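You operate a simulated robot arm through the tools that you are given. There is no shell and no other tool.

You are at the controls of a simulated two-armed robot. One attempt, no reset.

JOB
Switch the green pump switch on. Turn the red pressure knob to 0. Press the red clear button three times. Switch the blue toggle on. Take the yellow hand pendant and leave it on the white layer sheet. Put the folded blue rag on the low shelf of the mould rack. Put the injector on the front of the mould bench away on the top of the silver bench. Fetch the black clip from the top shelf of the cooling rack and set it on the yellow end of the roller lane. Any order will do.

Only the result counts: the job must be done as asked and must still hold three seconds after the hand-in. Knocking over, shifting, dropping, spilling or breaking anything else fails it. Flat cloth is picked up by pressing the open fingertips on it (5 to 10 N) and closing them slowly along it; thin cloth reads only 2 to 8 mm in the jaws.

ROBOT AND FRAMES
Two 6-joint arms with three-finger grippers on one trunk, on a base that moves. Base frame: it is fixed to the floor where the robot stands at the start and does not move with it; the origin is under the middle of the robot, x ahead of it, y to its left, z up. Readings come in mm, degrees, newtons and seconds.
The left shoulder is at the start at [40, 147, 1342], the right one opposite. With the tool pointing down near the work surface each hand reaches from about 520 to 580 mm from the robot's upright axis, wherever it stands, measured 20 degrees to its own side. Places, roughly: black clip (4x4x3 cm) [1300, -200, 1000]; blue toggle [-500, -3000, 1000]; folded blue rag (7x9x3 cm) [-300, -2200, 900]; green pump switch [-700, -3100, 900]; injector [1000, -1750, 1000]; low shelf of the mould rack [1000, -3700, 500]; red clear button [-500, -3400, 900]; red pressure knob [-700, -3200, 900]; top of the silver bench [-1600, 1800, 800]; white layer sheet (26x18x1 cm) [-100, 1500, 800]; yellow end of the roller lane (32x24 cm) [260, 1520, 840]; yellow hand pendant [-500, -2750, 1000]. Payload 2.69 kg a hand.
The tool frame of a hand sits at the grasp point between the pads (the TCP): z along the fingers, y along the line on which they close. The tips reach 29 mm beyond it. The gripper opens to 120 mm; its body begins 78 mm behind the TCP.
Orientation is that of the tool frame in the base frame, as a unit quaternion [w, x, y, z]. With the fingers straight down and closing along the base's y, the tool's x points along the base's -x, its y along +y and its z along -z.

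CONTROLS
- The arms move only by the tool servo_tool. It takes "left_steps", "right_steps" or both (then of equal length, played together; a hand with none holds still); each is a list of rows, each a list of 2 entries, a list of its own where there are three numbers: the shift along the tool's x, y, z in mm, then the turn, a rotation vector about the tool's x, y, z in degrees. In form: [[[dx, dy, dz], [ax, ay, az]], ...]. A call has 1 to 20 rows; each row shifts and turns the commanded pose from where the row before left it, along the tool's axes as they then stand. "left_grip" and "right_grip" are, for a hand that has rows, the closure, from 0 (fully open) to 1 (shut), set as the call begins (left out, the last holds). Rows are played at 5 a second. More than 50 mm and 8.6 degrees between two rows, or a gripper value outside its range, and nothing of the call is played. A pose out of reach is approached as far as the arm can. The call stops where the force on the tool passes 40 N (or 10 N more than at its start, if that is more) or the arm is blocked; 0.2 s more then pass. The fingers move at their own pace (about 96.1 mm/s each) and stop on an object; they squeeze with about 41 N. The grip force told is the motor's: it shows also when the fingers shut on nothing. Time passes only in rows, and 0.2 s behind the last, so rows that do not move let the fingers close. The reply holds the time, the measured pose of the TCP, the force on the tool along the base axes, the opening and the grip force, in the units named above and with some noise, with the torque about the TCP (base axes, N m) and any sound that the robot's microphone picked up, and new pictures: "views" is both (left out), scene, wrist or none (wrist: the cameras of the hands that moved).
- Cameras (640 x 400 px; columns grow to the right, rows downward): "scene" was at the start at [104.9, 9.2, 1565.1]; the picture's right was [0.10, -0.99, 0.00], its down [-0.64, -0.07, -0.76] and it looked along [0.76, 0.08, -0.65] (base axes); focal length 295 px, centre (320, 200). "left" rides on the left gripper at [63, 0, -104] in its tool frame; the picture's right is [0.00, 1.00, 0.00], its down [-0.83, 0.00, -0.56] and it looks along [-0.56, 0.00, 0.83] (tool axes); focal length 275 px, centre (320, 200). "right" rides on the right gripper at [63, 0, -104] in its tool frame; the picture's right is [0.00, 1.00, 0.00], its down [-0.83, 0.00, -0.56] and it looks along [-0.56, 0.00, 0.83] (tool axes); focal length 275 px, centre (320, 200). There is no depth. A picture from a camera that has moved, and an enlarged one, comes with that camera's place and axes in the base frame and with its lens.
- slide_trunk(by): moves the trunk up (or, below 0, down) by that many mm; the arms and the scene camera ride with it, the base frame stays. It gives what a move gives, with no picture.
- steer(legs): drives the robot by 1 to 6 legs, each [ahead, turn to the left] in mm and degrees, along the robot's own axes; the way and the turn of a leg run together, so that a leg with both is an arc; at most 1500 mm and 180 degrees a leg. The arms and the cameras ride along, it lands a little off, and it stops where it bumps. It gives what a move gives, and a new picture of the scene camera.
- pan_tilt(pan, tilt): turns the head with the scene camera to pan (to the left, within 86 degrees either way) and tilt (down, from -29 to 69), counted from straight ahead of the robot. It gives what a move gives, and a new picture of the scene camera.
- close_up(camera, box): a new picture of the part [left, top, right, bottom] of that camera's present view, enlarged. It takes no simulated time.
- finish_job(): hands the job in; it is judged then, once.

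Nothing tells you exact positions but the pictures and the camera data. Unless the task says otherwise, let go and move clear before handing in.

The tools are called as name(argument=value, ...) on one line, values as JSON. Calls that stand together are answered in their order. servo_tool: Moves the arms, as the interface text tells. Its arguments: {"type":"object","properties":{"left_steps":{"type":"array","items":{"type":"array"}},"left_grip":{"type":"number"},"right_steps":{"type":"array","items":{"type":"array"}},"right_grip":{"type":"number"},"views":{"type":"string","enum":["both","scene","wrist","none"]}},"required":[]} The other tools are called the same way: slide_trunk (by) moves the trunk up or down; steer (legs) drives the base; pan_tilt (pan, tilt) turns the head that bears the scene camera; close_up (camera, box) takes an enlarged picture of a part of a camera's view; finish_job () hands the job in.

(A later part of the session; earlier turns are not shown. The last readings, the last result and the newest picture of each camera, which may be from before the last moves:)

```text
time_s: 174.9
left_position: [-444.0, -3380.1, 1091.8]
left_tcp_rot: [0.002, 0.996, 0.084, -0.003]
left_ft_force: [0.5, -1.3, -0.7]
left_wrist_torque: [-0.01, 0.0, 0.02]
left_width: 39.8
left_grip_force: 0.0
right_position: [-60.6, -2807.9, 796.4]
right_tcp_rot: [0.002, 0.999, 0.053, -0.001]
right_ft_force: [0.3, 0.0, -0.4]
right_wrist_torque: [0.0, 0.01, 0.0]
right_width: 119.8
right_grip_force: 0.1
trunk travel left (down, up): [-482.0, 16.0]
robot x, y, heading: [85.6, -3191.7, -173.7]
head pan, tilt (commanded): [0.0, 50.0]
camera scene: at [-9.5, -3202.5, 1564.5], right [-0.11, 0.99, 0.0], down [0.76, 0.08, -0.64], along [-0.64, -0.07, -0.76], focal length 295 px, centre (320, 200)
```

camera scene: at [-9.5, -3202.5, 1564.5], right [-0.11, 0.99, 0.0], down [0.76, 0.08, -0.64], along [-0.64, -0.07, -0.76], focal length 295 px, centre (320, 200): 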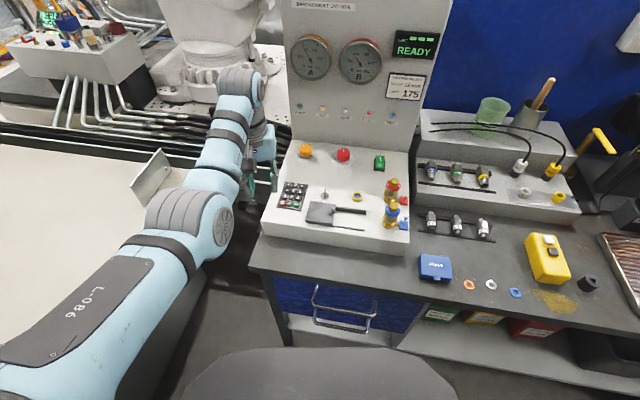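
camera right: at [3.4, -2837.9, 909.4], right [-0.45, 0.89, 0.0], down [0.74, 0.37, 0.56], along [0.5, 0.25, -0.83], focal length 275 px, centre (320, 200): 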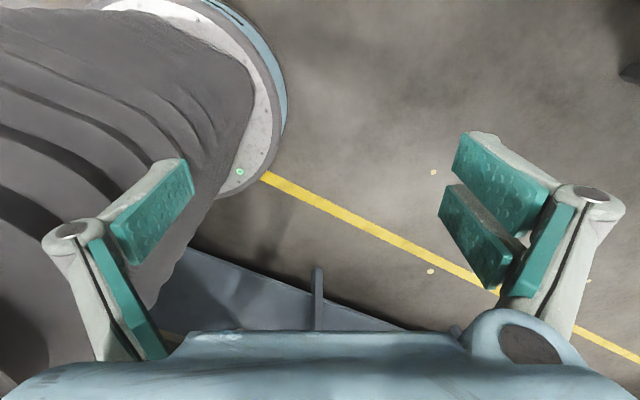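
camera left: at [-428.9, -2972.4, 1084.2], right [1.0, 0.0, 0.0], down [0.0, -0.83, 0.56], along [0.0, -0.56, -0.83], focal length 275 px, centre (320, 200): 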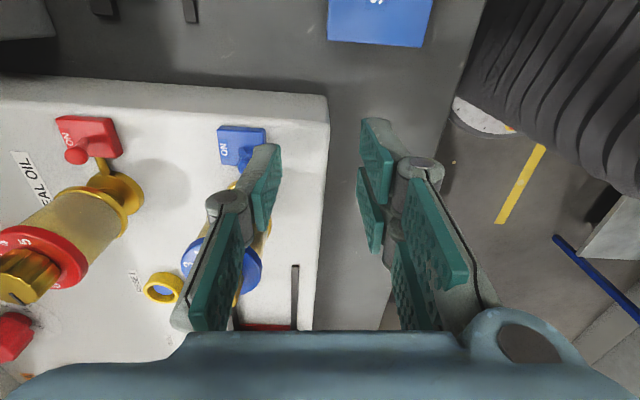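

steer(legs=[[122, 0], [0, -26.3]])

close_up(camera="left", box=[0, 0, 640, 400])

```text
time_s: 177.5
left_position: [-596.5, -3141.1, 1089.2]
left_tcp_rot: [0.001, 0.99, -0.144, -0.001]
left_ft_force: [0.3, -0.2, 0.0]
left_wrist_torque: [-0.01, 0.02, -0.01]
left_width: 39.8
left_grip_force: 0.1
right_position: [0.4, -2798.5, 795.5]
right_tcp_rot: [-0.001, 0.985, -0.174, -0.001]
right_ft_force: [-0.1, 0.4, 0.6]
right_wrist_torque: [0.0, -0.01, -0.03]
right_width: 120.0
right_grip_force: 0.0
trunk travel left (down, up): [-482.0, 16.0]
robot x, y, heading: [-36.6, -3205.5, 160.2]
head pan, tilt (commanded): [0.0, 50.0]
camera scene: at [-129.3, -3173.0, 1564.3], right [0.34, 0.94, 0.0], down [0.72, -0.26, -0.64], along [-0.6, 0.22, -0.77], focal length 295 px, centre (320, 200)
```

scene: 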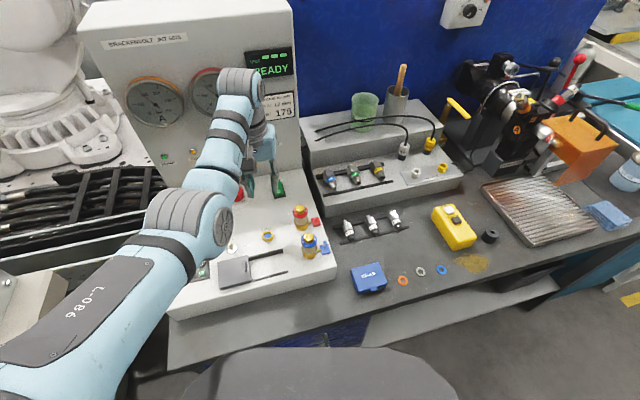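

```text
1.00 times, centred on (320, 200) of left (not enlarged: the box is as wide or as high as the picture)
camera zoom: at [-535.0, -3159.4, 1195.4], right [-0.29, -0.96, 0.0], down [-0.79, 0.24, 0.56], along [-0.53, 0.16, -0.83], focal length 275 px, centre (320, 200)
```

zoom: 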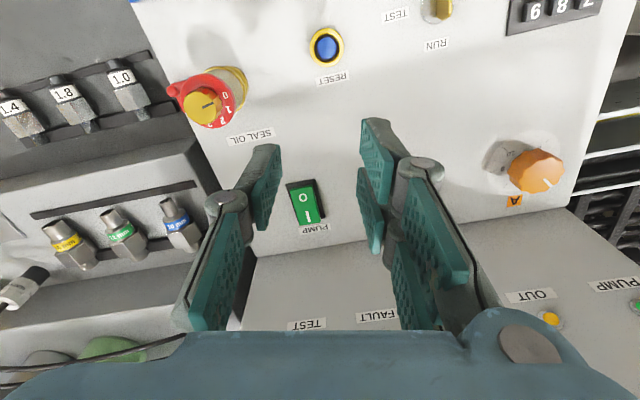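

The green rocker is right in view at (-694,-3091). I turn the base 15° further right so that the left arm can stretch to it.

steer(legs=[[0, -15]])

servo_tool(left_steps=[[[0, 0, 0], [0, 0, -8]], [[0, 0, 0], [0, 0, -8]], [[0, 0, 0], [0, 0, -8]], [[0, 0, 0], [0, 0, -7.5]], [[0, 0, 0], [0, 0, 0]]], views="both")

```text
time_s: 178.8
left_position: [-559.9, -2998.7, 1089.1]
left_tcp_rot: [0.001, 0.962, -0.272, 0.0]
left_ft_force: [0.2, 0.2, -0.4]
left_wrist_torque: [-0.06, -0.01, 0.01]
left_width: 39.9
left_grip_force: 0.1
right_position: [105.9, -2821.1, 796.1]
right_tcp_rot: [0.0, 0.954, -0.301, -0.001]
right_ft_force: [-0.4, -1.1, -0.3]
right_wrist_torque: [0.03, -0.04, -0.01]
right_width: 119.9
right_grip_force: 0.0
trunk travel left (down, up): [-482.0, 16.0]
robot x, y, heading: [-40.6, -3204.8, 145.2]
head pan, tilt (commanded): [0.0, 50.0]
camera scene: at [-118.6, -3150.4, 1564.3], right [0.57, 0.82, 0.0], down [0.63, -0.44, -0.64], along [-0.53, 0.37, -0.77], focal length 295 px, centre (320, 200)
```

scene: 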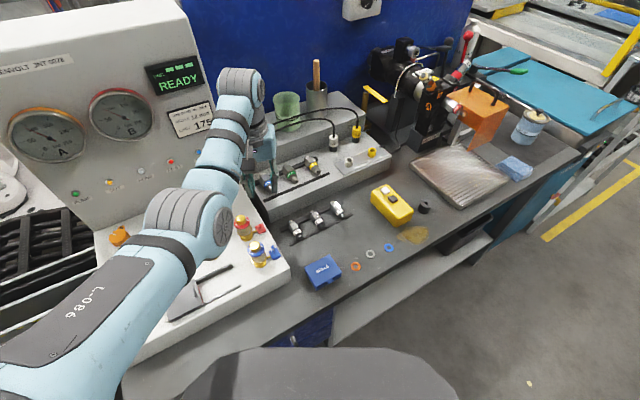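

```text
time_s: 180.0
left_position: [-559.0, -2998.3, 1089.7]
left_tcp_rot: [0.0, 1.0, 0.0, -0.001]
left_ft_force: [0.3, -0.7, 0.2]
left_wrist_torque: [-0.02, 0.01, 0.04]
left_width: 40.0
left_grip_force: 0.2
right_position: [106.6, -2822.0, 795.7]
right_tcp_rot: [0.0, 0.954, -0.301, -0.001]
right_ft_force: [-0.4, 0.6, 0.8]
right_wrist_torque: [-0.02, 0.01, 0.02]
right_width: 120.1
right_grip_force: 0.0
trunk travel left (down, up): [-482.0, 16.0]
robot x, y, heading: [-37.0, -3206.7, 144.8]
head pan, tilt (commanded): [0.0, 50.0]
camera scene: at [-118.0, -3150.0, 1564.3], right [0.57, 0.82, 0.0], down [0.63, -0.44, -0.64], along [-0.53, 0.37, -0.77], focal length 295 px, centre (320, 200)
camera left: at [-496.5, -2998.9, 1195.2], right [-0.01, -1.0, 0.0], down [-0.83, 0.0, 0.56], along [-0.56, 0.0, -0.83], focal length 275 px, centre (320, 200)
```

scene: 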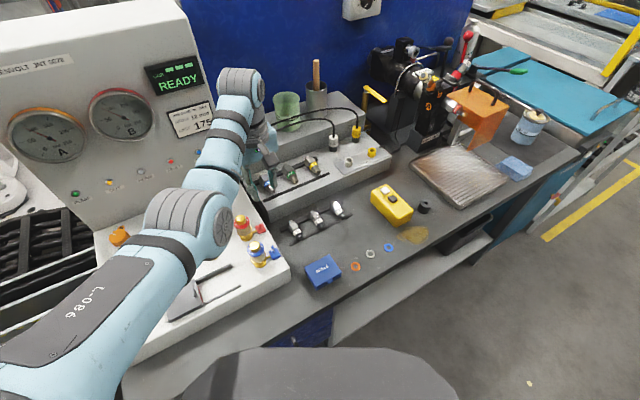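
left: 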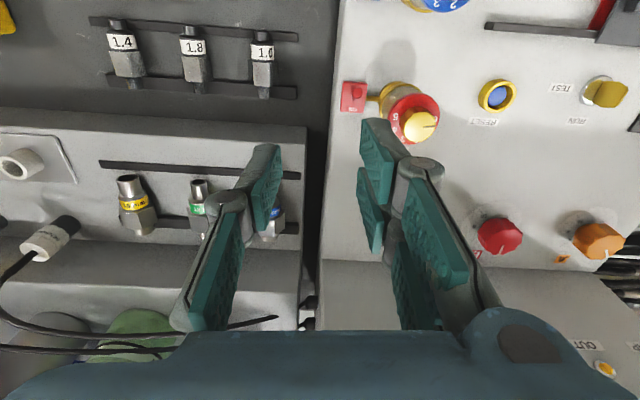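

I move toward the rocker in stages, lowering the trunk as the arm stretches.

servo_tool(left_steps=[[[-20, 20, 0], [0, 0, 0]], [[-20, 20, 0], [0, 0, 0]], [[-20, 20, 0], [0, 0, 0]], [[0, 0, 0], [0, 0, 0]]], views="none")

slide_trunk(by=-60)

servo_tool(left_steps=[[[-20, 12, -10], [0, 0, 0]], [[-20, 12, -10], [0, 0, 0]], [[-20, 12, -10], [0, 0, 0]], [[-11, 12, -10], [0, 0, 0]], [[0, 0, 0], [0, 0, 0]]], views="both")

```text
time_s: 181.0
left_position: [-620.2, -3056.7, 1090.3]
left_tcp_rot: [0.001, 1.0, -0.001, -0.001]
left_ft_force: [0.7, -0.4, 1.0]
left_wrist_torque: [0.0, 0.03, 0.0]
left_width: 39.9
left_grip_force: 0.2
right_position: [105.3, -2821.4, 795.1]
right_tcp_rot: [0.001, 0.953, -0.302, -0.001]
right_ft_force: [-0.3, 0.3, -0.2]
right_wrist_torque: [-0.02, -0.02, -0.01]
right_width: 120.1
right_grip_force: 0.0
trunk travel left (down, up): [-482.0, 16.0]
robot x, y, heading: [-39.7, -3203.5, 144.9]
head pan, tilt (commanded): [0.0, 50.0]
```

```text
time_s: 182.0
left_position: [-619.2, -3057.5, 1029.8]
left_tcp_rot: [0.0, 1.0, -0.001, -0.001]
left_ft_force: [0.2, 0.0, -0.1]
left_wrist_torque: [-0.01, 0.03, 0.01]
left_width: 39.6
left_grip_force: 0.1
right_position: [107.4, -2822.3, 735.6]
right_tcp_rot: [0.001, 0.953, -0.301, -0.001]
right_ft_force: [-0.2, 0.6, 0.8]
right_wrist_torque: [0.01, 0.03, 0.01]
right_width: 120.1
right_grip_force: 0.0
trunk travel left (down, up): [-422.0, 76.0]
robot x, y, heading: [-35.6, -3207.2, 144.9]
head pan, tilt (commanded): [0.0, 50.0]
```

```text
time_s: 183.2
left_position: [-667.4, -3109.6, 1067.1]
left_tcp_rot: [0.0, 1.0, 0.0, 0.0]
left_ft_force: [0.5, -0.2, 0.5]
left_wrist_torque: [0.0, 0.0, 0.06]
left_width: 40.1
left_grip_force: 0.0
left hand out of reach, approached as far as the arm can: row 2, 3, 4
right_position: [106.0, -2821.8, 736.3]
right_tcp_rot: [0.001, 0.953, -0.301, -0.001]
right_ft_force: [-0.1, 0.2, -0.4]
right_wrist_torque: [-0.02, -0.05, 0.0]
right_width: 119.8
right_grip_force: 0.1
trunk travel left (down, up): [-422.0, 76.0]
robot x, y, heading: [-38.7, -3205.4, 144.9]
head pan, tilt (commanded): [0.0, 50.0]
camera scene: at [-118.0, -3150.1, 1504.2], right [0.57, 0.82, 0.0], down [0.63, -0.44, -0.64], along [-0.53, 0.37, -0.77], focal length 295 px, centre (320, 200)
camera left: at [-604.1, -3110.8, 1172.1], right [-0.01, -1.0, 0.0], down [-0.83, 0.01, 0.56], along [-0.56, 0.0, -0.83], focal length 275 px, centre (320, 200)
```

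scene: 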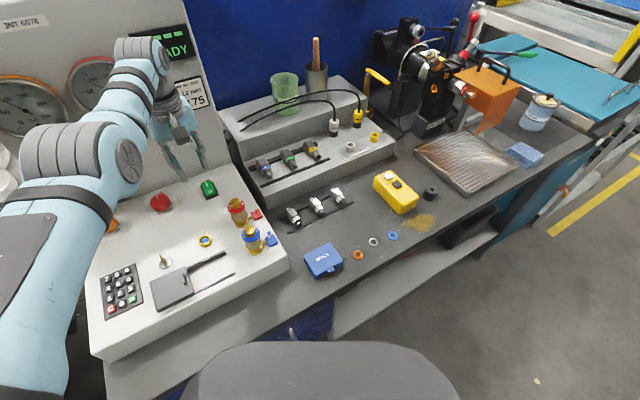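
left: 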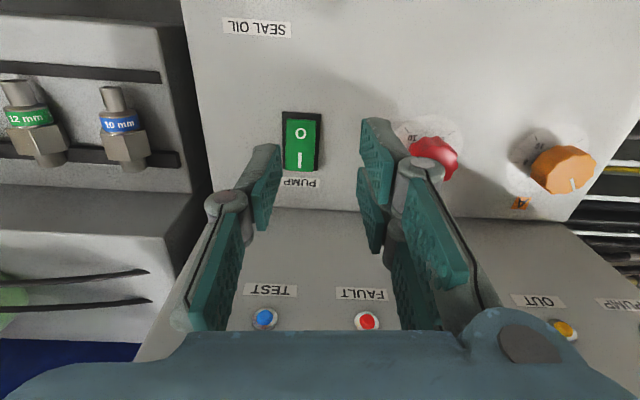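

The rocker's face is right below; with a forward pitch the arm gains reach. I pitch the tool 15° forward, tilt 15° to make the thumb lowest, and hover above the "I" end.

servo_tool(left_steps=[[[0, 0, 0], [0, -7.5, 0]], [[0, 0, 0], [0, -7.5, 0]], [[0, 0, 0], [-7.5, 0, 0]], [[0, 0, 0], [-7.5, 0, 0]], [[-3.8, -5, 17], [0, 0, 0]], [[-3.8, -5, 17], [0, 0, 0]], [[-3.8, -5, 17], [0, 0, 0]], [[0, 0, 0], [0, 0, 0]]], views="both")

close_up(camera="left", box=[180, 60, 400, 220])

```text
time_s: 185.0
left_position: [-684.9, -3111.9, 1018.9]
left_tcp_rot: [0.129, 0.983, 0.016, -0.131]
left_ft_force: [0.1, -0.7, -0.1]
left_wrist_torque: [-0.02, 0.05, -0.01]
left_width: 40.0
left_grip_force: 0.1
left hand out of reach, approached as far as the arm can: row 7
right_position: [105.8, -2821.7, 735.3]
right_tcp_rot: [0.0, 0.954, -0.301, -0.001]
right_ft_force: [-0.3, -0.4, 0.3]
right_wrist_torque: [0.03, 0.01, 0.0]
right_width: 119.8
right_grip_force: 0.1
trunk travel left (down, up): [-422.0, 76.0]
robot x, y, heading: [-37.7, -3205.6, 145.0]
head pan, tilt (commanded): [0.0, 50.0]
camera scene: at [-117.7, -3150.1, 1504.3], right [0.57, 0.82, 0.0], down [0.63, -0.44, -0.64], along [-0.53, 0.37, -0.77], focal length 295 px, centre (320, 200)
camera left: at [-597.2, -3086.6, 1100.6], right [0.06, -0.97, 0.25], down [-0.66, 0.15, 0.73], along [-0.75, -0.21, -0.63], focal length 275 px, centre (320, 200)
```

scene: 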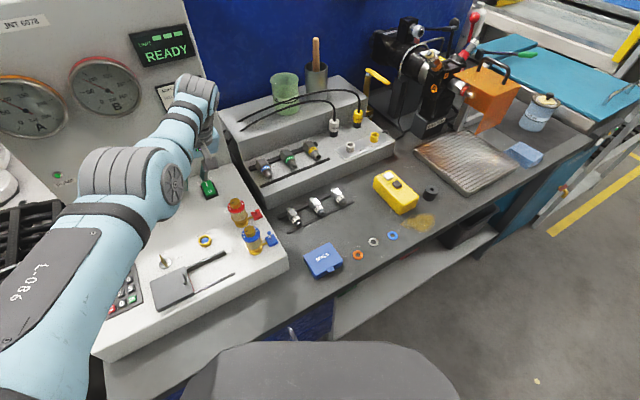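
left: 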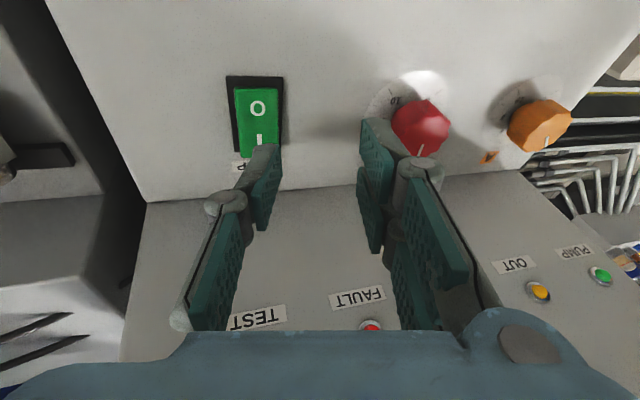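

```text
2.50 times, centred on (290, 140) of left
camera zoom: at [-597.2, -3086.6, 1100.6], right [0.06, -0.97, 0.25], down [-0.66, 0.15, 0.73], along [-0.75, -0.21, -0.63], focal length 688 px, centre (395, 350)
```

zoom: 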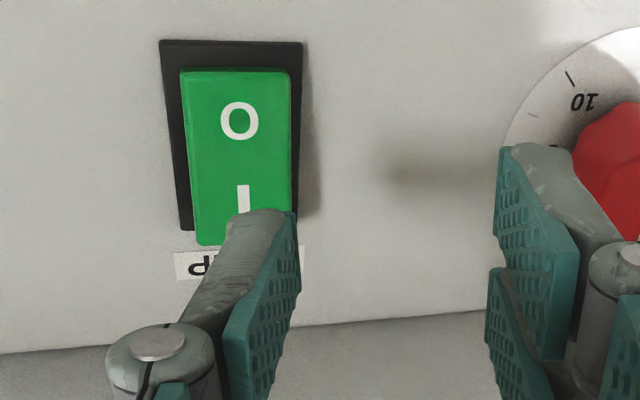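

servo_tool(left_steps=[[[0, 0, 0], [0, -8, 0]], [[-1.2, -5.1, 13.2], [0, 0, 0]], [[-1.3, -5.1, 13.2], [0, 0, 0]], [[0, 0, 0], [0, 0, 0]]], views="wrist")

close_up(camera="left", box=[180, 60, 400, 220])

close_up(camera="scene", box=[160, 110, 280, 230])

```text
time_s: 186.0
left_position: [-697.5, -3108.7, 993.6]
left_tcp_rot: [0.13, 0.971, 0.007, -0.198]
left_ft_force: [-0.3, -0.4, -0.3]
left_wrist_torque: [0.01, 0.01, -0.03]
left_width: 39.9
left_grip_force: 0.1
right_position: [105.9, -2821.2, 735.0]
right_tcp_rot: [0.001, 0.953, -0.302, -0.001]
right_ft_force: [0.0, 0.7, 0.4]
right_wrist_torque: [0.0, 0.0, -0.02]
right_width: 120.0
right_grip_force: 0.0
trunk travel left (down, up): [-422.0, 76.0]
robot x, y, heading: [-35.6, -3206.1, 144.8]
head pan, tilt (commanded): [0.0, 50.0]
camera left: at [-599.2, -3085.5, 1063.1], right [0.06, -0.97, 0.25], down [-0.55, 0.18, 0.81], along [-0.83, -0.19, -0.52], focal length 275 px, centre (320, 200)
```

left: 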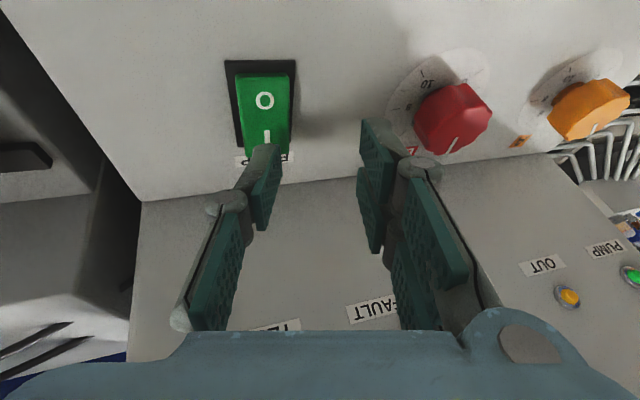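

```text
2.50 times, centred on (290, 140) of left
camera zoom: at [-599.2, -3085.5, 1063.1], right [0.06, -0.97, 0.25], down [-0.55, 0.18, 0.81], along [-0.83, -0.19, -0.52], focal length 688 px, centre (395, 350)
```

zoom: 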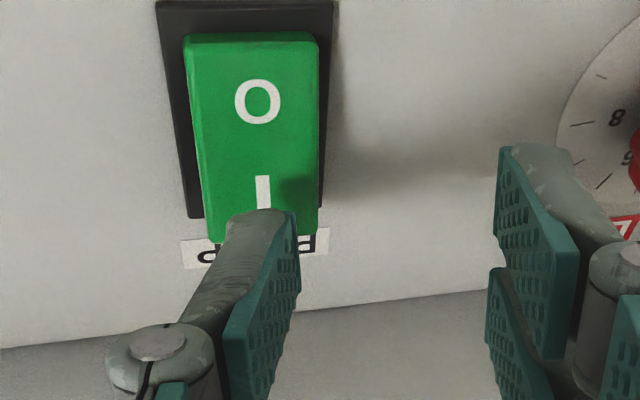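

```text
3.33 times, centred on (220, 170) of scene
camera zoom: at [-117.6, -3150.1, 1504.3], right [0.57, 0.82, 0.0], down [0.63, -0.44, -0.64], along [-0.53, 0.37, -0.77], focal length 984 px, centre (653, 300)
```

zoom: 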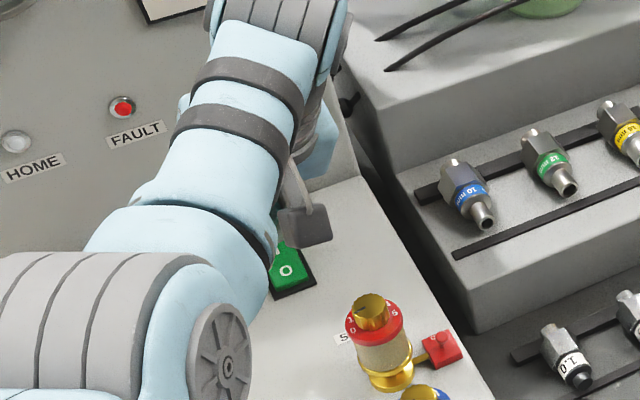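

The thumb tip hovers ~12 mm above the "I" mark. I press straight down in small steps.

servo_tool(left_steps=[[[1.16, -0.75, 2.66], [0, 0, 0]], [[1.16, -0.75, 2.66], [0, 0, 0]], [[1.16, -0.75, 2.66], [0, 0, 0]], [[0, 0, 0], [0, 0, 0]]], views="none")

servo_tool(left_steps=[[[0.77, -0.5, 1.78], [0, 0, 0]], [[0, 0, 0], [0, 0, 0]]], views="none")

servo_tool(left_steps=[[[0.77, -0.5, 1.78], [0, 0, 0]], [[0, 0, 0], [0, 0, 0]]], views="wrist")

```text
time_s: 187.0
left_position: [-697.7, -3108.7, 984.7]
left_tcp_rot: [0.131, 0.971, 0.007, -0.199]
left_ft_force: [0.1, 0.1, 0.6]
left_wrist_torque: [-0.02, 0.01, 0.02]
left_width: 40.1
left_grip_force: 0.1
right_position: [105.9, -2822.1, 735.5]
right_tcp_rot: [0.001, 0.953, -0.302, -0.001]
right_ft_force: [-0.7, -0.7, 0.1]
right_wrist_torque: [-0.01, -0.02, -0.02]
right_width: 120.0
right_grip_force: 0.0
trunk travel left (down, up): [-422.0, 76.0]
robot x, y, heading: [-39.7, -3205.1, 144.9]
head pan, tilt (commanded): [0.0, 50.0]
```

```text
time_s: 187.6
left_position: [-698.5, -3108.6, 981.9]
left_tcp_rot: [0.131, 0.971, 0.007, -0.198]
left_ft_force: [0.2, -0.8, -0.5]
left_wrist_torque: [-0.04, -0.01, 0.0]
left_width: 40.0
left_grip_force: 0.1
right_position: [106.0, -2821.9, 735.7]
right_tcp_rot: [0.0, 0.953, -0.302, -0.001]
right_ft_force: [-0.2, -0.4, 0.7]
right_wrist_torque: [-0.02, 0.0, -0.03]
right_width: 119.9
right_grip_force: 0.0
trunk travel left (down, up): [-422.0, 76.0]
robot x, y, heading: [-40.4, -3203.2, 144.9]
head pan, tilt (commanded): [0.0, 50.0]
```

```text
time_s: 188.2
left_position: [-697.8, -3108.5, 979.9]
left_tcp_rot: [0.131, 0.971, 0.007, -0.198]
left_ft_force: [-0.5, 0.7, -0.6]
left_wrist_torque: [-0.02, 0.01, -0.01]
left_width: 40.0
left_grip_force: 0.1
right_position: [107.2, -2821.4, 735.3]
right_tcp_rot: [0.0, 0.954, -0.301, -0.002]
right_ft_force: [0.0, -0.1, 0.3]
right_wrist_torque: [-0.05, -0.01, 0.0]
right_width: 119.8
right_grip_force: 0.0
trunk travel left (down, up): [-422.0, 76.0]
robot x, y, heading: [-39.2, -3207.2, 145.0]
head pan, tilt (commanded): [0.0, 50.0]
camera left: at [-599.7, -3085.4, 1050.0], right [0.06, -0.97, 0.25], down [-0.55, 0.18, 0.81], along [-0.83, -0.19, -0.52], focal length 275 px, centre (320, 200)
```

left: 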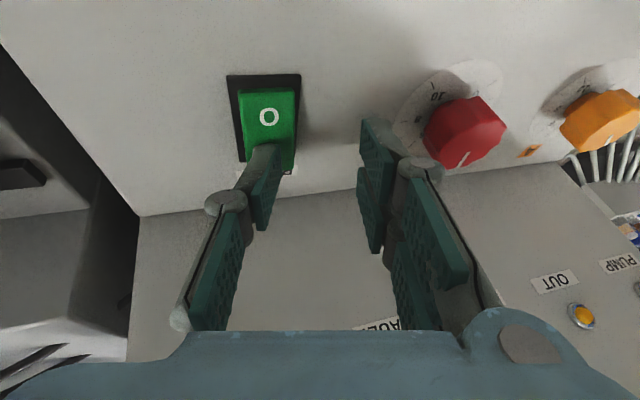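

servo_tool(left_steps=[[[0.77, -0.5, 1.78], [0, 0, 0]], [[0, 0, 0], [0, 0, 0]]], views="none")

servo_tool(left_steps=[[[0.77, -0.5, 1.78], [0, 0, 0]], [[0, 0, 0], [0, 0, 0]]], views="none")

servo_tool(left_steps=[[[0.77, -0.5, 1.78], [0, 0, 0]], [[0, 0, 0], [0, 0, 0]]], views="wrist")

close_up(camera="left", box=[180, 60, 400, 220])

```text
time_s: 188.8
left_position: [-698.0, -3109.6, 979.3]
left_tcp_rot: [0.129, 0.971, 0.007, -0.199]
left_ft_force: [-3.1, 1.1, 8.1]
left_wrist_torque: [0.22, 0.09, 0.03]
left_width: 39.5
left_grip_force: 0.0
right_position: [106.7, -2822.0, 735.9]
right_tcp_rot: [0.0, 0.953, -0.302, -0.001]
right_ft_force: [-0.1, 0.1, 0.2]
right_wrist_torque: [0.0, 0.01, 0.03]
right_width: 120.0
right_grip_force: 0.0
trunk travel left (down, up): [-422.0, 76.0]
robot x, y, heading: [-36.6, -3211.0, 145.0]
head pan, tilt (commanded): [0.0, 50.0]
```

```text
time_s: 189.4
left_position: [-696.3, -3108.3, 979.1]
left_tcp_rot: [0.129, 0.971, 0.007, -0.201]
left_ft_force: [-4.6, 5.0, 14.9]
left_wrist_torque: [0.43, 0.2, 0.01]
left_width: 42.8
left_grip_force: 1.4
right_position: [107.4, -2821.6, 734.5]
right_tcp_rot: [0.002, 0.953, -0.303, -0.001]
right_ft_force: [0.0, -0.3, 0.3]
right_wrist_torque: [-0.01, 0.01, 0.0]
right_width: 119.9
right_grip_force: 0.1
trunk travel left (down, up): [-422.0, 76.0]
robot x, y, heading: [-41.0, -3203.6, 144.7]
head pan, tilt (commanded): [0.0, 50.0]
```

```text
time_s: 190.0
left_position: [-695.0, -3107.5, 975.1]
left_tcp_rot: [0.131, 0.971, 0.006, -0.2]
left_ft_force: [0.6, 6.0, 9.8]
left_wrist_torque: [0.36, -0.01, -0.02]
left_width: 46.8
left_grip_force: 2.7
right_position: [105.7, -2821.5, 734.6]
right_tcp_rot: [0.001, 0.953, -0.303, -0.001]
right_ft_force: [0.4, 0.4, -0.8]
right_wrist_torque: [0.01, -0.01, 0.01]
right_width: 119.9
right_grip_force: 0.0
trunk travel left (down, up): [-422.0, 76.0]
robot x, y, heading: [-37.7, -3206.5, 144.8]
head pan, tilt (commanded): [0.0, 50.0]
camera left: at [-596.8, -3084.0, 1044.3], right [0.06, -0.97, 0.25], down [-0.55, 0.18, 0.81], along [-0.83, -0.19, -0.52], focal length 275 px, centre (320, 200)
```

left: 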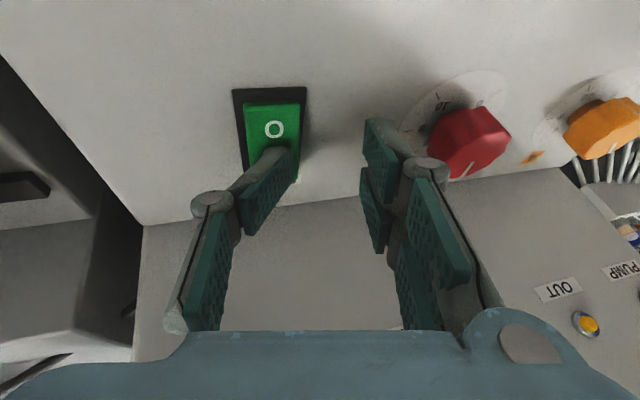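

```text
2.50 times, centred on (290, 140) of left
camera zoom: at [-596.8, -3084.0, 1044.3], right [0.06, -0.97, 0.25], down [-0.55, 0.18, 0.81], along [-0.83, -0.19, -0.52], focal length 688 px, centre (395, 350)
```

zoom: 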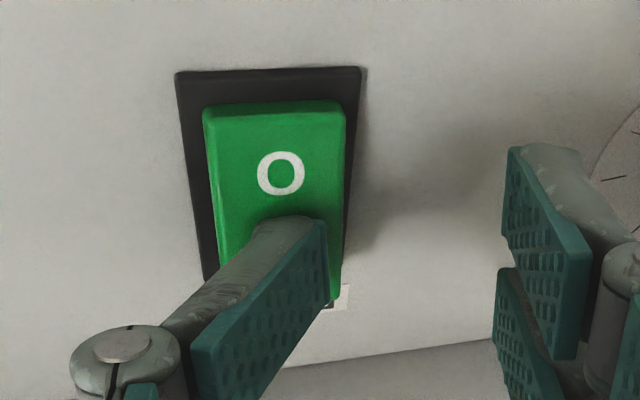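

The open thumb yields under load (it was pushed outward) and no click was heard. I back off and will press with the closed, rigid finger bundle, yawed 90° and pitched forward.

servo_tool(left_steps=[[[-7.7, 5, -17.8], [0, 0, 0]], [[-7.7, 5, -17.8], [0, 0, 0]], [[-7.7, 5, -17.8], [0, 0, 0]], [[18.4, 1.4, -7.6], [0, 0, 0]], [[18.4, 1.4, -7.6], [0, 0, 0]], [[0, 0, 0], [0, 8, 0]], [[0, 0, 0], [7.5, 0, 0]], [[0, 0, 0], [7.5, 0, 0]], [[0, 0, 0], [0, 7.5, 0]], [[0, 0, 0], [0, 7.5, 0]], [[0, 0, 0], [0, 0, 0]]], left_grip=1, views="both")

close_up(camera="left", box=[200, 60, 480, 260])

```text
time_s: 192.4
left_position: [-657.2, -3108.6, 1034.9]
left_tcp_rot: [0.0, 1.0, -0.001, -0.001]
left_ft_force: [0.5, 0.5, -0.3]
left_wrist_torque: [-0.02, 0.01, -0.02]
left_width: 0.0
left_grip_force: 28.2
right_position: [104.9, -2822.5, 736.6]
right_tcp_rot: [0.001, 0.954, -0.301, -0.001]
right_ft_force: [-0.3, 0.1, -0.8]
right_wrist_torque: [-0.04, -0.01, 0.01]
right_width: 120.0
right_grip_force: 0.2
trunk travel left (down, up): [-422.0, 76.0]
robot x, y, heading: [-36.0, -3207.1, 145.0]
head pan, tilt (commanded): [0.0, 50.0]
camera scene: at [-117.3, -3150.6, 1504.3], right [0.57, 0.82, 0.0], down [0.63, -0.44, -0.64], along [-0.53, 0.37, -0.77], focal length 295 px, centre (320, 200)
camera left: at [-593.8, -3110.4, 1140.3], right [-0.01, -1.0, 0.0], down [-0.83, 0.01, 0.56], along [-0.56, 0.0, -0.83], focal length 275 px, centre (320, 200)
```

scene: 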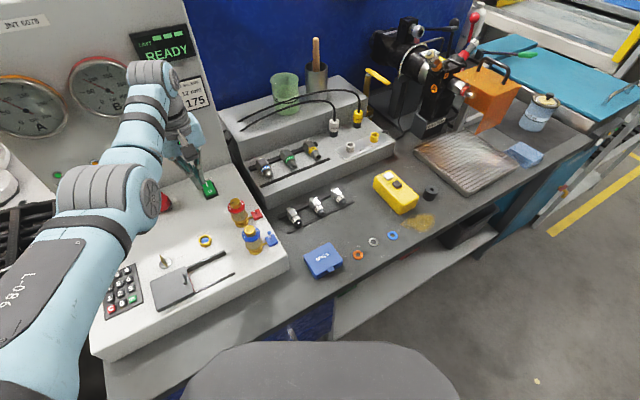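
left: 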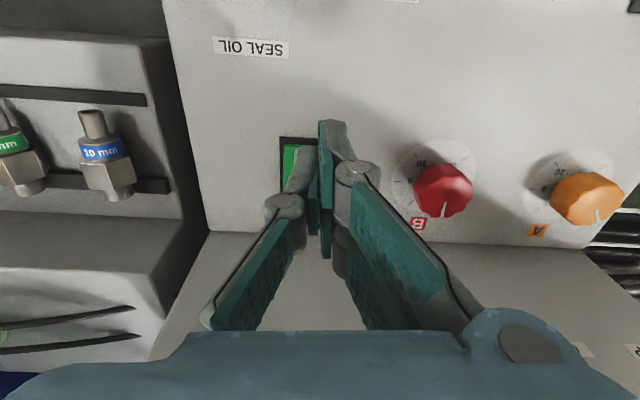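

```text
2.00 times, centred on (340, 160) of left
camera zoom: at [-593.8, -3110.4, 1140.3], right [-0.01, -1.0, 0.0], down [-0.83, 0.01, 0.56], along [-0.56, 0.0, -0.83], focal length 551 px, centre (280, 280)
```

zoom: 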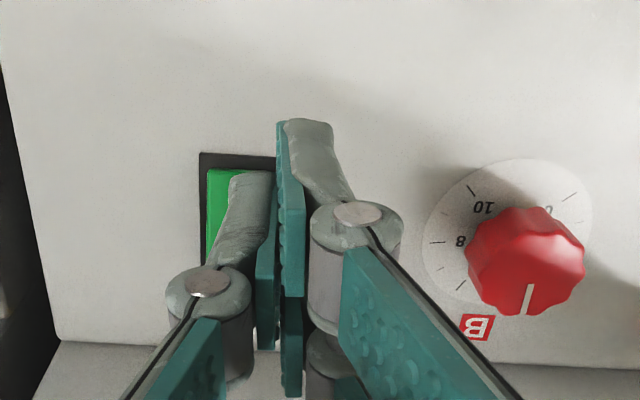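

servo_tool(left_steps=[[[0, 0, 0], [0, 0, -8.5]], [[0, 0, 0], [0, 0, -8.5]], [[0, 0, 0], [0, 0, -8.5]], [[0, 0, 0], [0, 0, -8.5]], [[0, 0, 0], [0, 0, -8.5]], [[0, 0, 0], [0, 0, -8.5]], [[0, 0, 0], [0, 0, -8.5]], [[0, 0, 0], [0, 0, -8.5]], [[0, 0, 0], [0, 0, -8.5]], [[0, 0, 0], [0, 0, -8.5]], [[0, 0, 0], [0, 0, -5]], [[0, 0, 0], [0, 0, 0]]], views="both")

close_up(camera="scene", box=[150, 150, 260, 240])

```text
time_s: 195.0
left_position: [-657.0, -3109.6, 1034.0]
left_tcp_rot: [-0.001, 0.707, 0.707, 0.0]
left_ft_force: [-0.5, -0.1, 0.0]
left_wrist_torque: [0.03, -0.03, -0.01]
left_width: 0.0
left_grip_force: 28.6
right_position: [105.9, -2820.9, 735.8]
right_tcp_rot: [0.0, 0.954, -0.301, -0.001]
right_ft_force: [0.4, 0.1, -0.2]
right_wrist_torque: [0.01, -0.03, 0.05]
right_width: 120.0
right_grip_force: 0.1
trunk travel left (down, up): [-422.0, 76.0]
robot x, y, heading: [-38.8, -3205.4, 144.8]
head pan, tilt (commanded): [0.0, 50.0]
camera scene: at [-117.9, -3150.0, 1504.3], right [0.57, 0.82, 0.0], down [0.63, -0.44, -0.64], along [-0.53, 0.37, -0.77], focal length 295 px, centre (320, 200)
camera left: at [-656.7, -3046.5, 1139.7], right [1.0, -0.01, 0.0], down [0.0, -0.83, 0.56], along [0.0, -0.56, -0.83], focal length 275 px, centre (320, 200)
```

scene: 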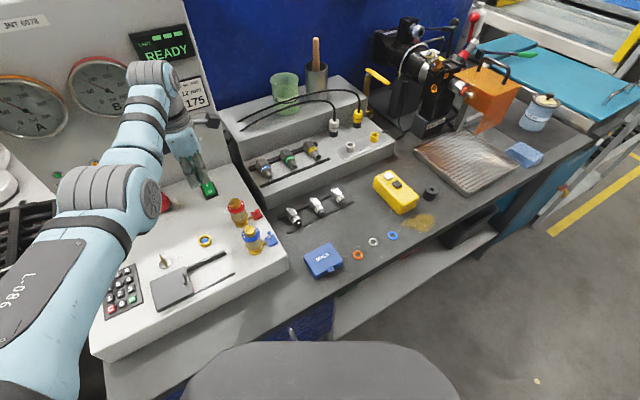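
left: 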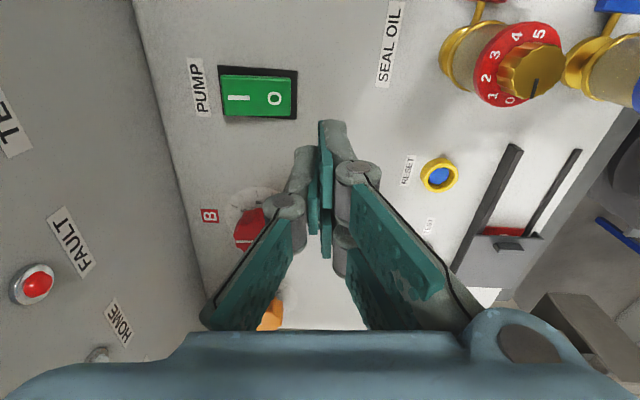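

```text
4.44 times, centred on (205, 195) of scene
camera zoom: at [-117.9, -3150.0, 1504.3], right [0.57, 0.82, 0.0], down [0.63, -0.44, -0.64], along [-0.53, 0.37, -0.77], focal length 1312 px, centre (831, 222)
```

zoom: 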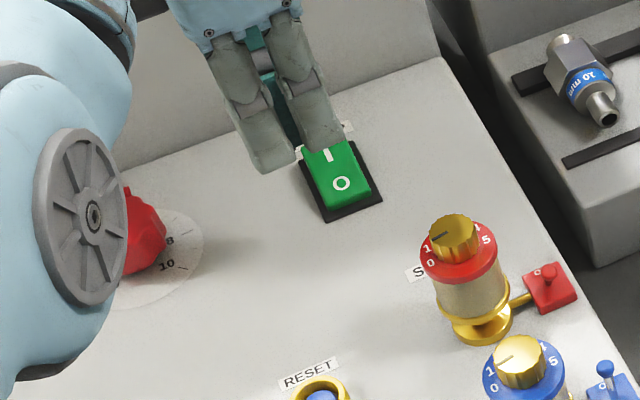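

close_up(camera="left", box=[190, 40, 330, 140])

close_up(camera="scene", box=[195, 170, 225, 205])

```text
4.00 times, centred on (260, 90) of left
camera zoom: at [-656.7, -3046.5, 1139.7], right [1.0, -0.01, 0.0], down [0.0, -0.83, 0.56], along [0.0, -0.56, -0.83], focal length 1101 px, centre (560, 640)
```

zoom: 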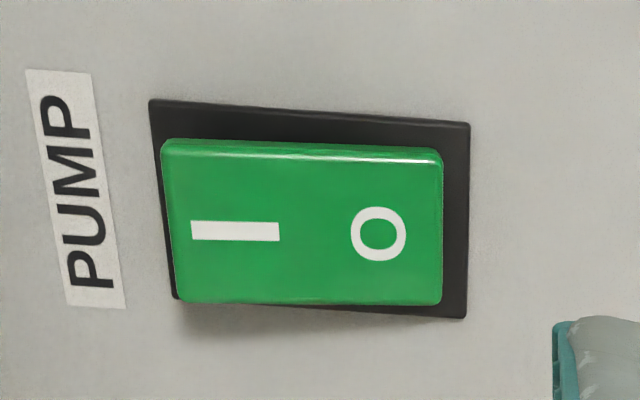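

```text
11.43 times, centred on (210, 188) of scene
camera zoom: at [-117.9, -3150.0, 1504.3], right [0.57, 0.82, 0.0], down [0.63, -0.44, -0.64], along [-0.53, 0.37, -0.77], focal length 3372 px, centre (1577, 343)
```

zoom: 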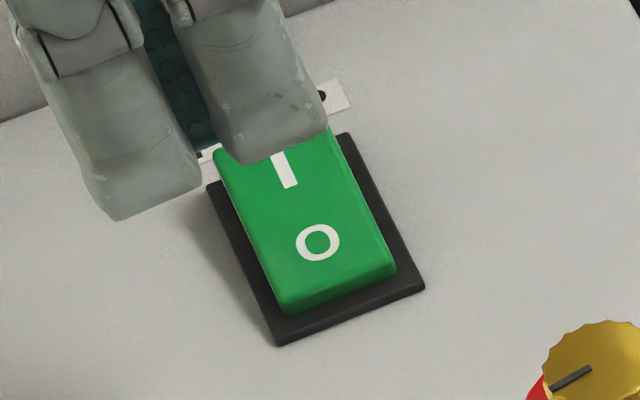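

Geometry says the far ("I") end is still raised, so the rocker is not yet on. I pitch the closed bundle 20° forward and hover above the far end.

servo_tool(left_steps=[[[0, 0, 0], [6.7, 0, 0]], [[0, 0, 0], [6.7, 0, 0]], [[0, 0, 0], [6.6, 0, 0]], [[5.7, -12.6, 19.9], [0, 0, 0]], [[5.7, -12.6, 19.9], [0, 0, 0]], [[5.7, -12.7, 19.8], [0, 0, 0]], [[0, 0, 0], [0, 0, 0]]], views="both")

close_up(camera="left", box=[200, 40, 440, 240])

close_up(camera="scene", box=[150, 140, 250, 220])

```text
time_s: 196.6
left_position: [-713.0, -3091.9, 993.3]
left_tcp_rot: [-0.124, 0.697, 0.695, -0.123]
left_ft_force: [-0.3, -0.6, 0.0]
left_wrist_torque: [-0.02, 0.0, 0.03]
left_width: 0.0
left_grip_force: 28.3
right_position: [106.2, -2822.2, 735.0]
right_tcp_rot: [0.0, 0.953, -0.302, -0.001]
right_ft_force: [0.0, -0.5, 0.2]
right_wrist_torque: [0.03, 0.0, -0.01]
right_width: 119.9
right_grip_force: 0.0
trunk travel left (down, up): [-422.0, 76.0]
robot x, y, heading: [-37.4, -3206.9, 144.8]
head pan, tilt (commanded): [0.0, 50.0]
camera scene: at [-117.6, -3150.1, 1504.3], right [0.57, 0.82, 0.0], down [0.63, -0.44, -0.64], along [-0.53, 0.37, -0.77], focal length 295 px, centre (320, 200)
camera left: at [-677.5, -3029.7, 1091.5], right [0.94, -0.01, -0.34], down [0.19, -0.83, 0.52], along [-0.29, -0.56, -0.78], focal length 275 px, centre (320, 200)
```

scene: 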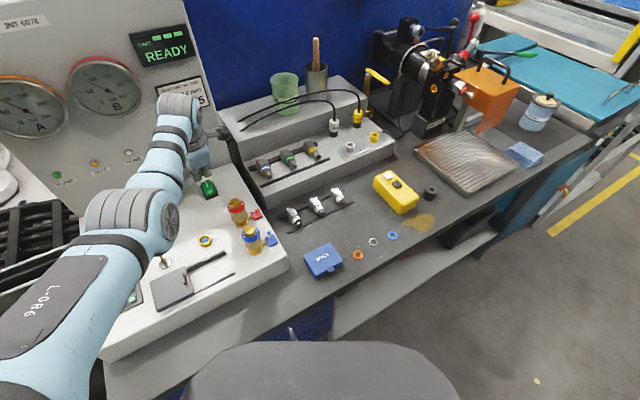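
left: 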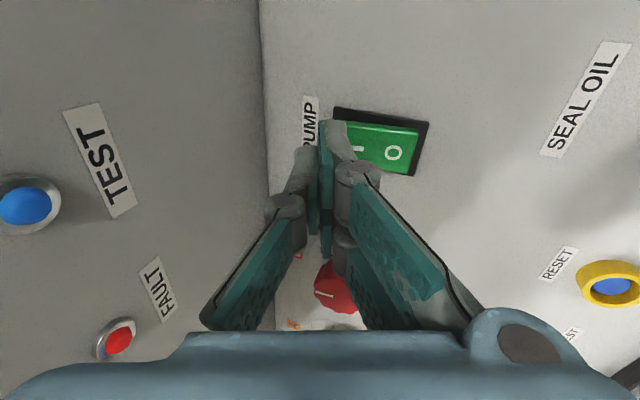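

```text
2.00 times, centred on (320, 140) of left
camera zoom: at [-677.5, -3029.7, 1091.5], right [0.94, -0.01, -0.34], down [0.19, -0.83, 0.52], along [-0.29, -0.56, -0.78], focal length 551 px, centre (320, 320)
```

zoom: 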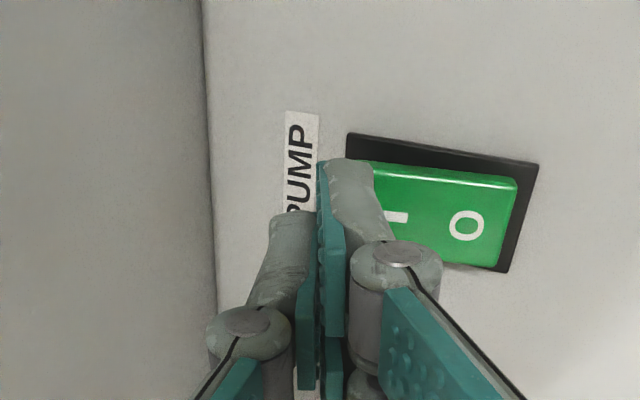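

```text
5.00 times, centred on (200, 180) of scene
camera zoom: at [-117.6, -3150.1, 1504.3], right [0.57, 0.82, 0.0], down [0.63, -0.44, -0.64], along [-0.53, 0.37, -0.77], focal length 1476 px, centre (920, 300)
```

zoom: 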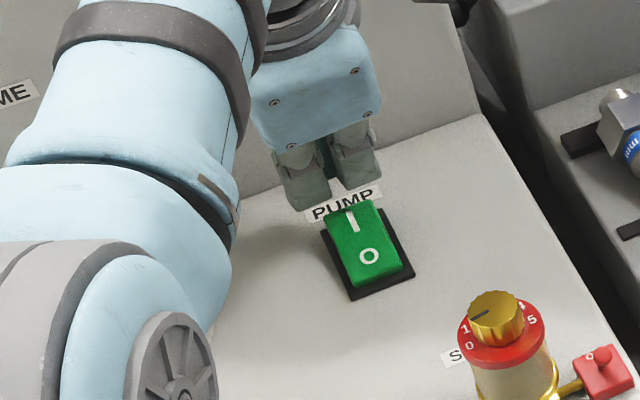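

servo_tool(left_steps=[[[0, 1.03, 2.82], [0, 0, 0]], [[0, 1.03, 2.82], [0, 0, 0]], [[0, 0, 0], [0, 0, 0]]], views="none")

servo_tool(left_steps=[[[0, 0.68, 1.88], [0, 0, 0]], [[0, 0.68, 1.88], [0, 0, 0]], [[0, 0, 0], [0, 0, 0]]], views="none")

servo_tool(left_steps=[[[0, 0.68, 1.88], [0, 0, 0]], [[0, 0.68, 1.88], [0, 0, 0]], [[0, 0, 0], [0, 0, 0]]], views="wrist")

```text
time_s: 197.4
left_position: [-714.7, -3092.1, 986.7]
left_tcp_rot: [-0.123, 0.697, 0.695, -0.124]
left_ft_force: [-0.2, -0.1, 1.2]
left_wrist_torque: [0.01, -0.03, -0.01]
left_width: 0.1
left_grip_force: 28.9
right_position: [106.0, -2822.4, 735.6]
right_tcp_rot: [-0.001, 0.953, -0.302, -0.001]
right_ft_force: [-0.8, 1.0, 0.2]
right_wrist_torque: [0.02, -0.01, -0.03]
right_width: 119.9
right_grip_force: 0.1
trunk travel left (down, up): [-422.0, 76.0]
robot x, y, heading: [-39.8, -3205.3, 145.0]
head pan, tilt (commanded): [0.0, 50.0]
```

```text
time_s: 198.2
left_position: [-713.7, -3091.5, 981.0]
left_tcp_rot: [-0.124, 0.697, 0.696, -0.123]
left_ft_force: [-0.9, -0.2, -0.1]
left_wrist_torque: [-0.01, -0.03, 0.0]
left_width: 0.1
left_grip_force: 28.9
right_position: [105.6, -2821.6, 735.8]
right_tcp_rot: [0.001, 0.954, -0.301, -0.002]
right_ft_force: [-0.2, 0.2, -0.4]
right_wrist_torque: [0.03, -0.01, 0.0]
right_width: 120.0
right_grip_force: 0.1
trunk travel left (down, up): [-422.0, 76.0]
robot x, y, heading: [-41.3, -3203.6, 145.1]
head pan, tilt (commanded): [0.0, 50.0]
```

```text
time_s: 199.0
left_position: [-712.4, -3091.6, 978.2]
left_tcp_rot: [-0.123, 0.696, 0.696, -0.124]
left_ft_force: [0.4, -0.5, 0.2]
left_wrist_torque: [0.01, 0.0, 0.0]
left_width: 0.0
left_grip_force: 28.1
right_position: [105.9, -2821.5, 734.7]
right_tcp_rot: [0.001, 0.953, -0.301, -0.003]
right_ft_force: [-0.3, 0.5, 0.7]
right_wrist_torque: [0.02, -0.01, -0.02]
right_width: 120.0
right_grip_force: 0.1
trunk travel left (down, up): [-422.0, 76.0]
robot x, y, heading: [-41.5, -3208.0, 145.0]
head pan, tilt (commanded): [0.0, 50.0]
camera left: at [-677.0, -3029.3, 1076.7], right [0.94, -0.01, -0.34], down [0.19, -0.83, 0.52], along [-0.29, -0.56, -0.78], focal length 275 px, centre (320, 200)
```

left: 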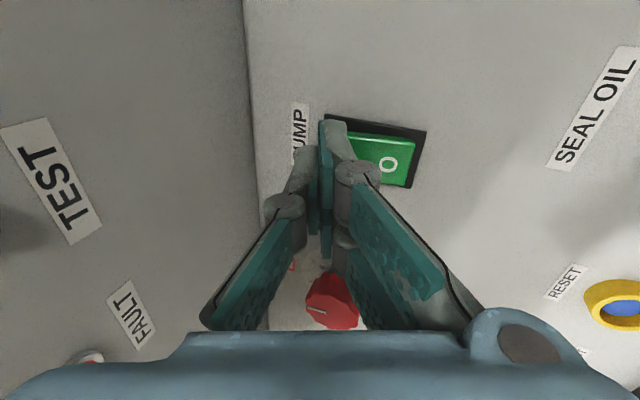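

Not yet touching; I continue downward in 2 mm steps.

servo_tool(left_steps=[[[0, 0.68, 1.88], [0, 0, 0]], [[0, 0, 0], [0, 0, 0]]], views="none")

servo_tool(left_steps=[[[0, 0.68, 1.88], [0, 0, 0]], [[0, 0, 0], [0, 0, 0]]], views="none")

servo_tool(left_steps=[[[0, 0.68, 1.88], [0, 0, 0]], [[0, 0, 0], [0, 0, 0]]], views="wrist")

close_up(camera="left", box=[240, 80, 440, 240])

```text
time_s: 199.6
left_position: [-713.9, -3091.3, 974.2]
left_tcp_rot: [-0.123, 0.697, 0.696, -0.123]
left_ft_force: [-0.3, -0.5, 0.5]
left_wrist_torque: [-0.01, -0.02, 0.03]
left_width: 0.0
left_grip_force: 28.5
right_position: [105.3, -2822.8, 734.9]
right_tcp_rot: [0.001, 0.953, -0.302, -0.001]
right_ft_force: [-0.4, -0.6, -0.5]
right_wrist_torque: [0.04, 0.03, -0.01]
right_width: 119.9
right_grip_force: 0.1
trunk travel left (down, up): [-422.0, 76.0]
robot x, y, heading: [-39.2, -3205.9, 145.1]
head pan, tilt (commanded): [0.0, 50.0]
```

```text
time_s: 200.2
left_position: [-713.6, -3091.7, 974.1]
left_tcp_rot: [-0.124, 0.697, 0.696, -0.123]
left_ft_force: [0.9, -0.1, 0.5]
left_wrist_torque: [0.03, 0.01, 0.0]
left_width: 0.0
left_grip_force: 28.2
right_position: [106.0, -2821.5, 735.6]
right_tcp_rot: [0.001, 0.954, -0.301, -0.001]
right_ft_force: [1.0, -0.1, -0.1]
right_wrist_torque: [0.02, 0.0, 0.03]
right_width: 119.8
right_grip_force: 0.0
trunk travel left (down, up): [-422.0, 76.0]
robot x, y, heading: [-37.4, -3207.0, 145.0]
head pan, tilt (commanded): [0.0, 50.0]
```

```text
time_s: 200.8
left_position: [-714.1, -3091.4, 971.9]
left_tcp_rot: [-0.124, 0.697, 0.696, -0.123]
left_ft_force: [-0.2, 0.7, 0.3]
left_wrist_torque: [0.0, 0.0, 0.0]
left_width: 0.4
left_grip_force: 28.0
right_position: [105.4, -2821.5, 735.5]
right_tcp_rot: [0.001, 0.953, -0.302, -0.001]
right_ft_force: [0.4, 0.8, 0.6]
right_wrist_torque: [0.01, -0.04, 0.02]
right_width: 119.8
right_grip_force: 0.1
trunk travel left (down, up): [-422.0, 76.0]
robot x, y, heading: [-36.4, -3204.1, 144.8]
head pan, tilt (commanded): [0.0, 50.0]
camera left: at [-677.0, -3029.1, 1070.7], right [0.94, -0.01, -0.34], down [0.19, -0.83, 0.52], along [-0.29, -0.56, -0.78], focal length 275 px, centre (320, 200)
```

left: 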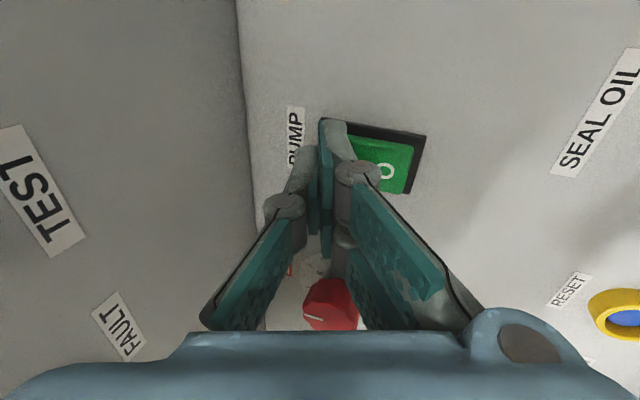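

```text
2.50 times, centred on (340, 160) of left
camera zoom: at [-677.0, -3029.1, 1070.7], right [0.94, -0.01, -0.34], down [0.19, -0.83, 0.52], along [-0.29, -0.56, -0.78], focal length 688 px, centre (270, 300)
```

zoom: 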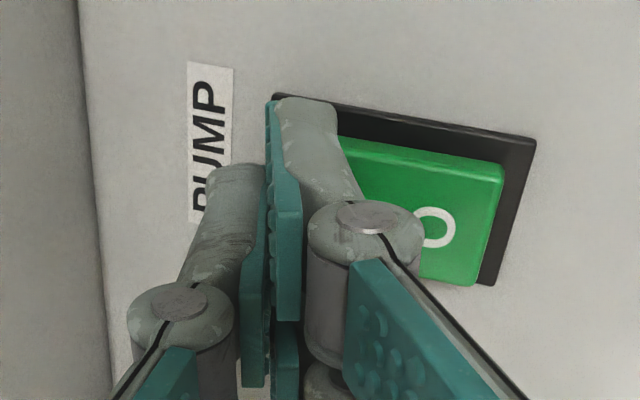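

servo_tool(left_steps=[[[0, 0.68, 1.88], [0, 0, 0]], [[0, 0, 0], [0, 0, 0]]], views="none")

servo_tool(left_steps=[[[0, 0.68, 1.88], [0, 0, 0]], [[0, 0, 0], [0, 0, 0]]], views="none")

servo_tool(left_steps=[[[0, 0.68, 1.88], [0, 0, 0]], [[0, 0, 0], [0, 0, 0]]], views="none")

servo_tool(left_steps=[[[0, 0.68, 1.88], [0, 0, 0]], [[0, 0, 0], [0, 0, 0]]], views="none")

```text
time_s: 201.4
left_position: [-713.8, -3091.3, 969.2]
left_tcp_rot: [-0.122, 0.698, 0.695, -0.124]
left_ft_force: [-0.9, -0.1, -0.5]
left_wrist_torque: [0.03, 0.0, 0.03]
left_width: 0.2
left_grip_force: 28.4
right_position: [106.5, -2821.5, 735.7]
right_tcp_rot: [0.001, 0.954, -0.301, -0.001]
right_ft_force: [0.2, 0.2, 0.1]
right_wrist_torque: [0.04, 0.0, 0.02]
right_width: 120.0
right_grip_force: 0.1
trunk travel left (down, up): [-422.0, 76.0]
robot x, y, heading: [-37.1, -3205.5, 144.9]
head pan, tilt (commanded): [0.0, 50.0]
```

```text
time_s: 202.0
left_position: [-713.5, -3091.4, 967.8]
left_tcp_rot: [-0.124, 0.697, 0.695, -0.124]
left_ft_force: [-1.3, 1.4, 6.1]
left_wrist_torque: [-0.04, 0.03, -0.05]
left_width: 0.2
left_grip_force: 28.4
right_position: [106.7, -2821.4, 735.1]
right_tcp_rot: [0.0, 0.954, -0.301, -0.001]
right_ft_force: [0.7, 0.8, 0.0]
right_wrist_torque: [0.01, 0.04, 0.0]
right_width: 120.1
right_grip_force: 0.0
trunk travel left (down, up): [-422.0, 76.0]
robot x, y, heading: [-39.5, -3203.9, 145.3]
head pan, tilt (commanded): [0.0, 50.0]
```

```text
time_s: 202.6
left_position: [-713.5, -3091.1, 968.8]
left_tcp_rot: [-0.126, 0.697, 0.695, -0.124]
left_ft_force: [-7.4, 1.6, 20.3]
left_wrist_torque: [-0.13, 0.23, -0.06]
left_width: 0.0
left_grip_force: 28.6
right_position: [106.4, -2822.0, 734.8]
right_tcp_rot: [0.0, 0.953, -0.302, -0.002]
right_ft_force: [-0.8, -0.1, -0.3]
right_wrist_torque: [-0.03, 0.01, 0.06]
right_width: 120.2
right_grip_force: 0.1
trunk travel left (down, up): [-422.0, 76.0]
robot x, y, heading: [-35.8, -3203.7, 145.0]
head pan, tilt (commanded): [0.0, 50.0]
```

```text
time_s: 203.2
left_position: [-713.0, -3091.7, 967.9]
left_tcp_rot: [-0.127, 0.696, 0.695, -0.126]
left_ft_force: [-14.7, 1.7, 37.1]
left_wrist_torque: [-0.19, 0.4, -0.08]
left_width: 0.0
left_grip_force: 28.6
right_position: [106.8, -2822.5, 736.5]
right_tcp_rot: [0.0, 0.953, -0.302, -0.002]
right_ft_force: [0.2, 0.7, 0.3]
right_wrist_torque: [-0.01, 0.0, -0.01]
right_width: 120.0
right_grip_force: 0.1
trunk travel left (down, up): [-422.0, 76.0]
robot x, y, heading: [-36.2, -3209.5, 145.1]
head pan, tilt (commanded): [0.0, 50.0]
```

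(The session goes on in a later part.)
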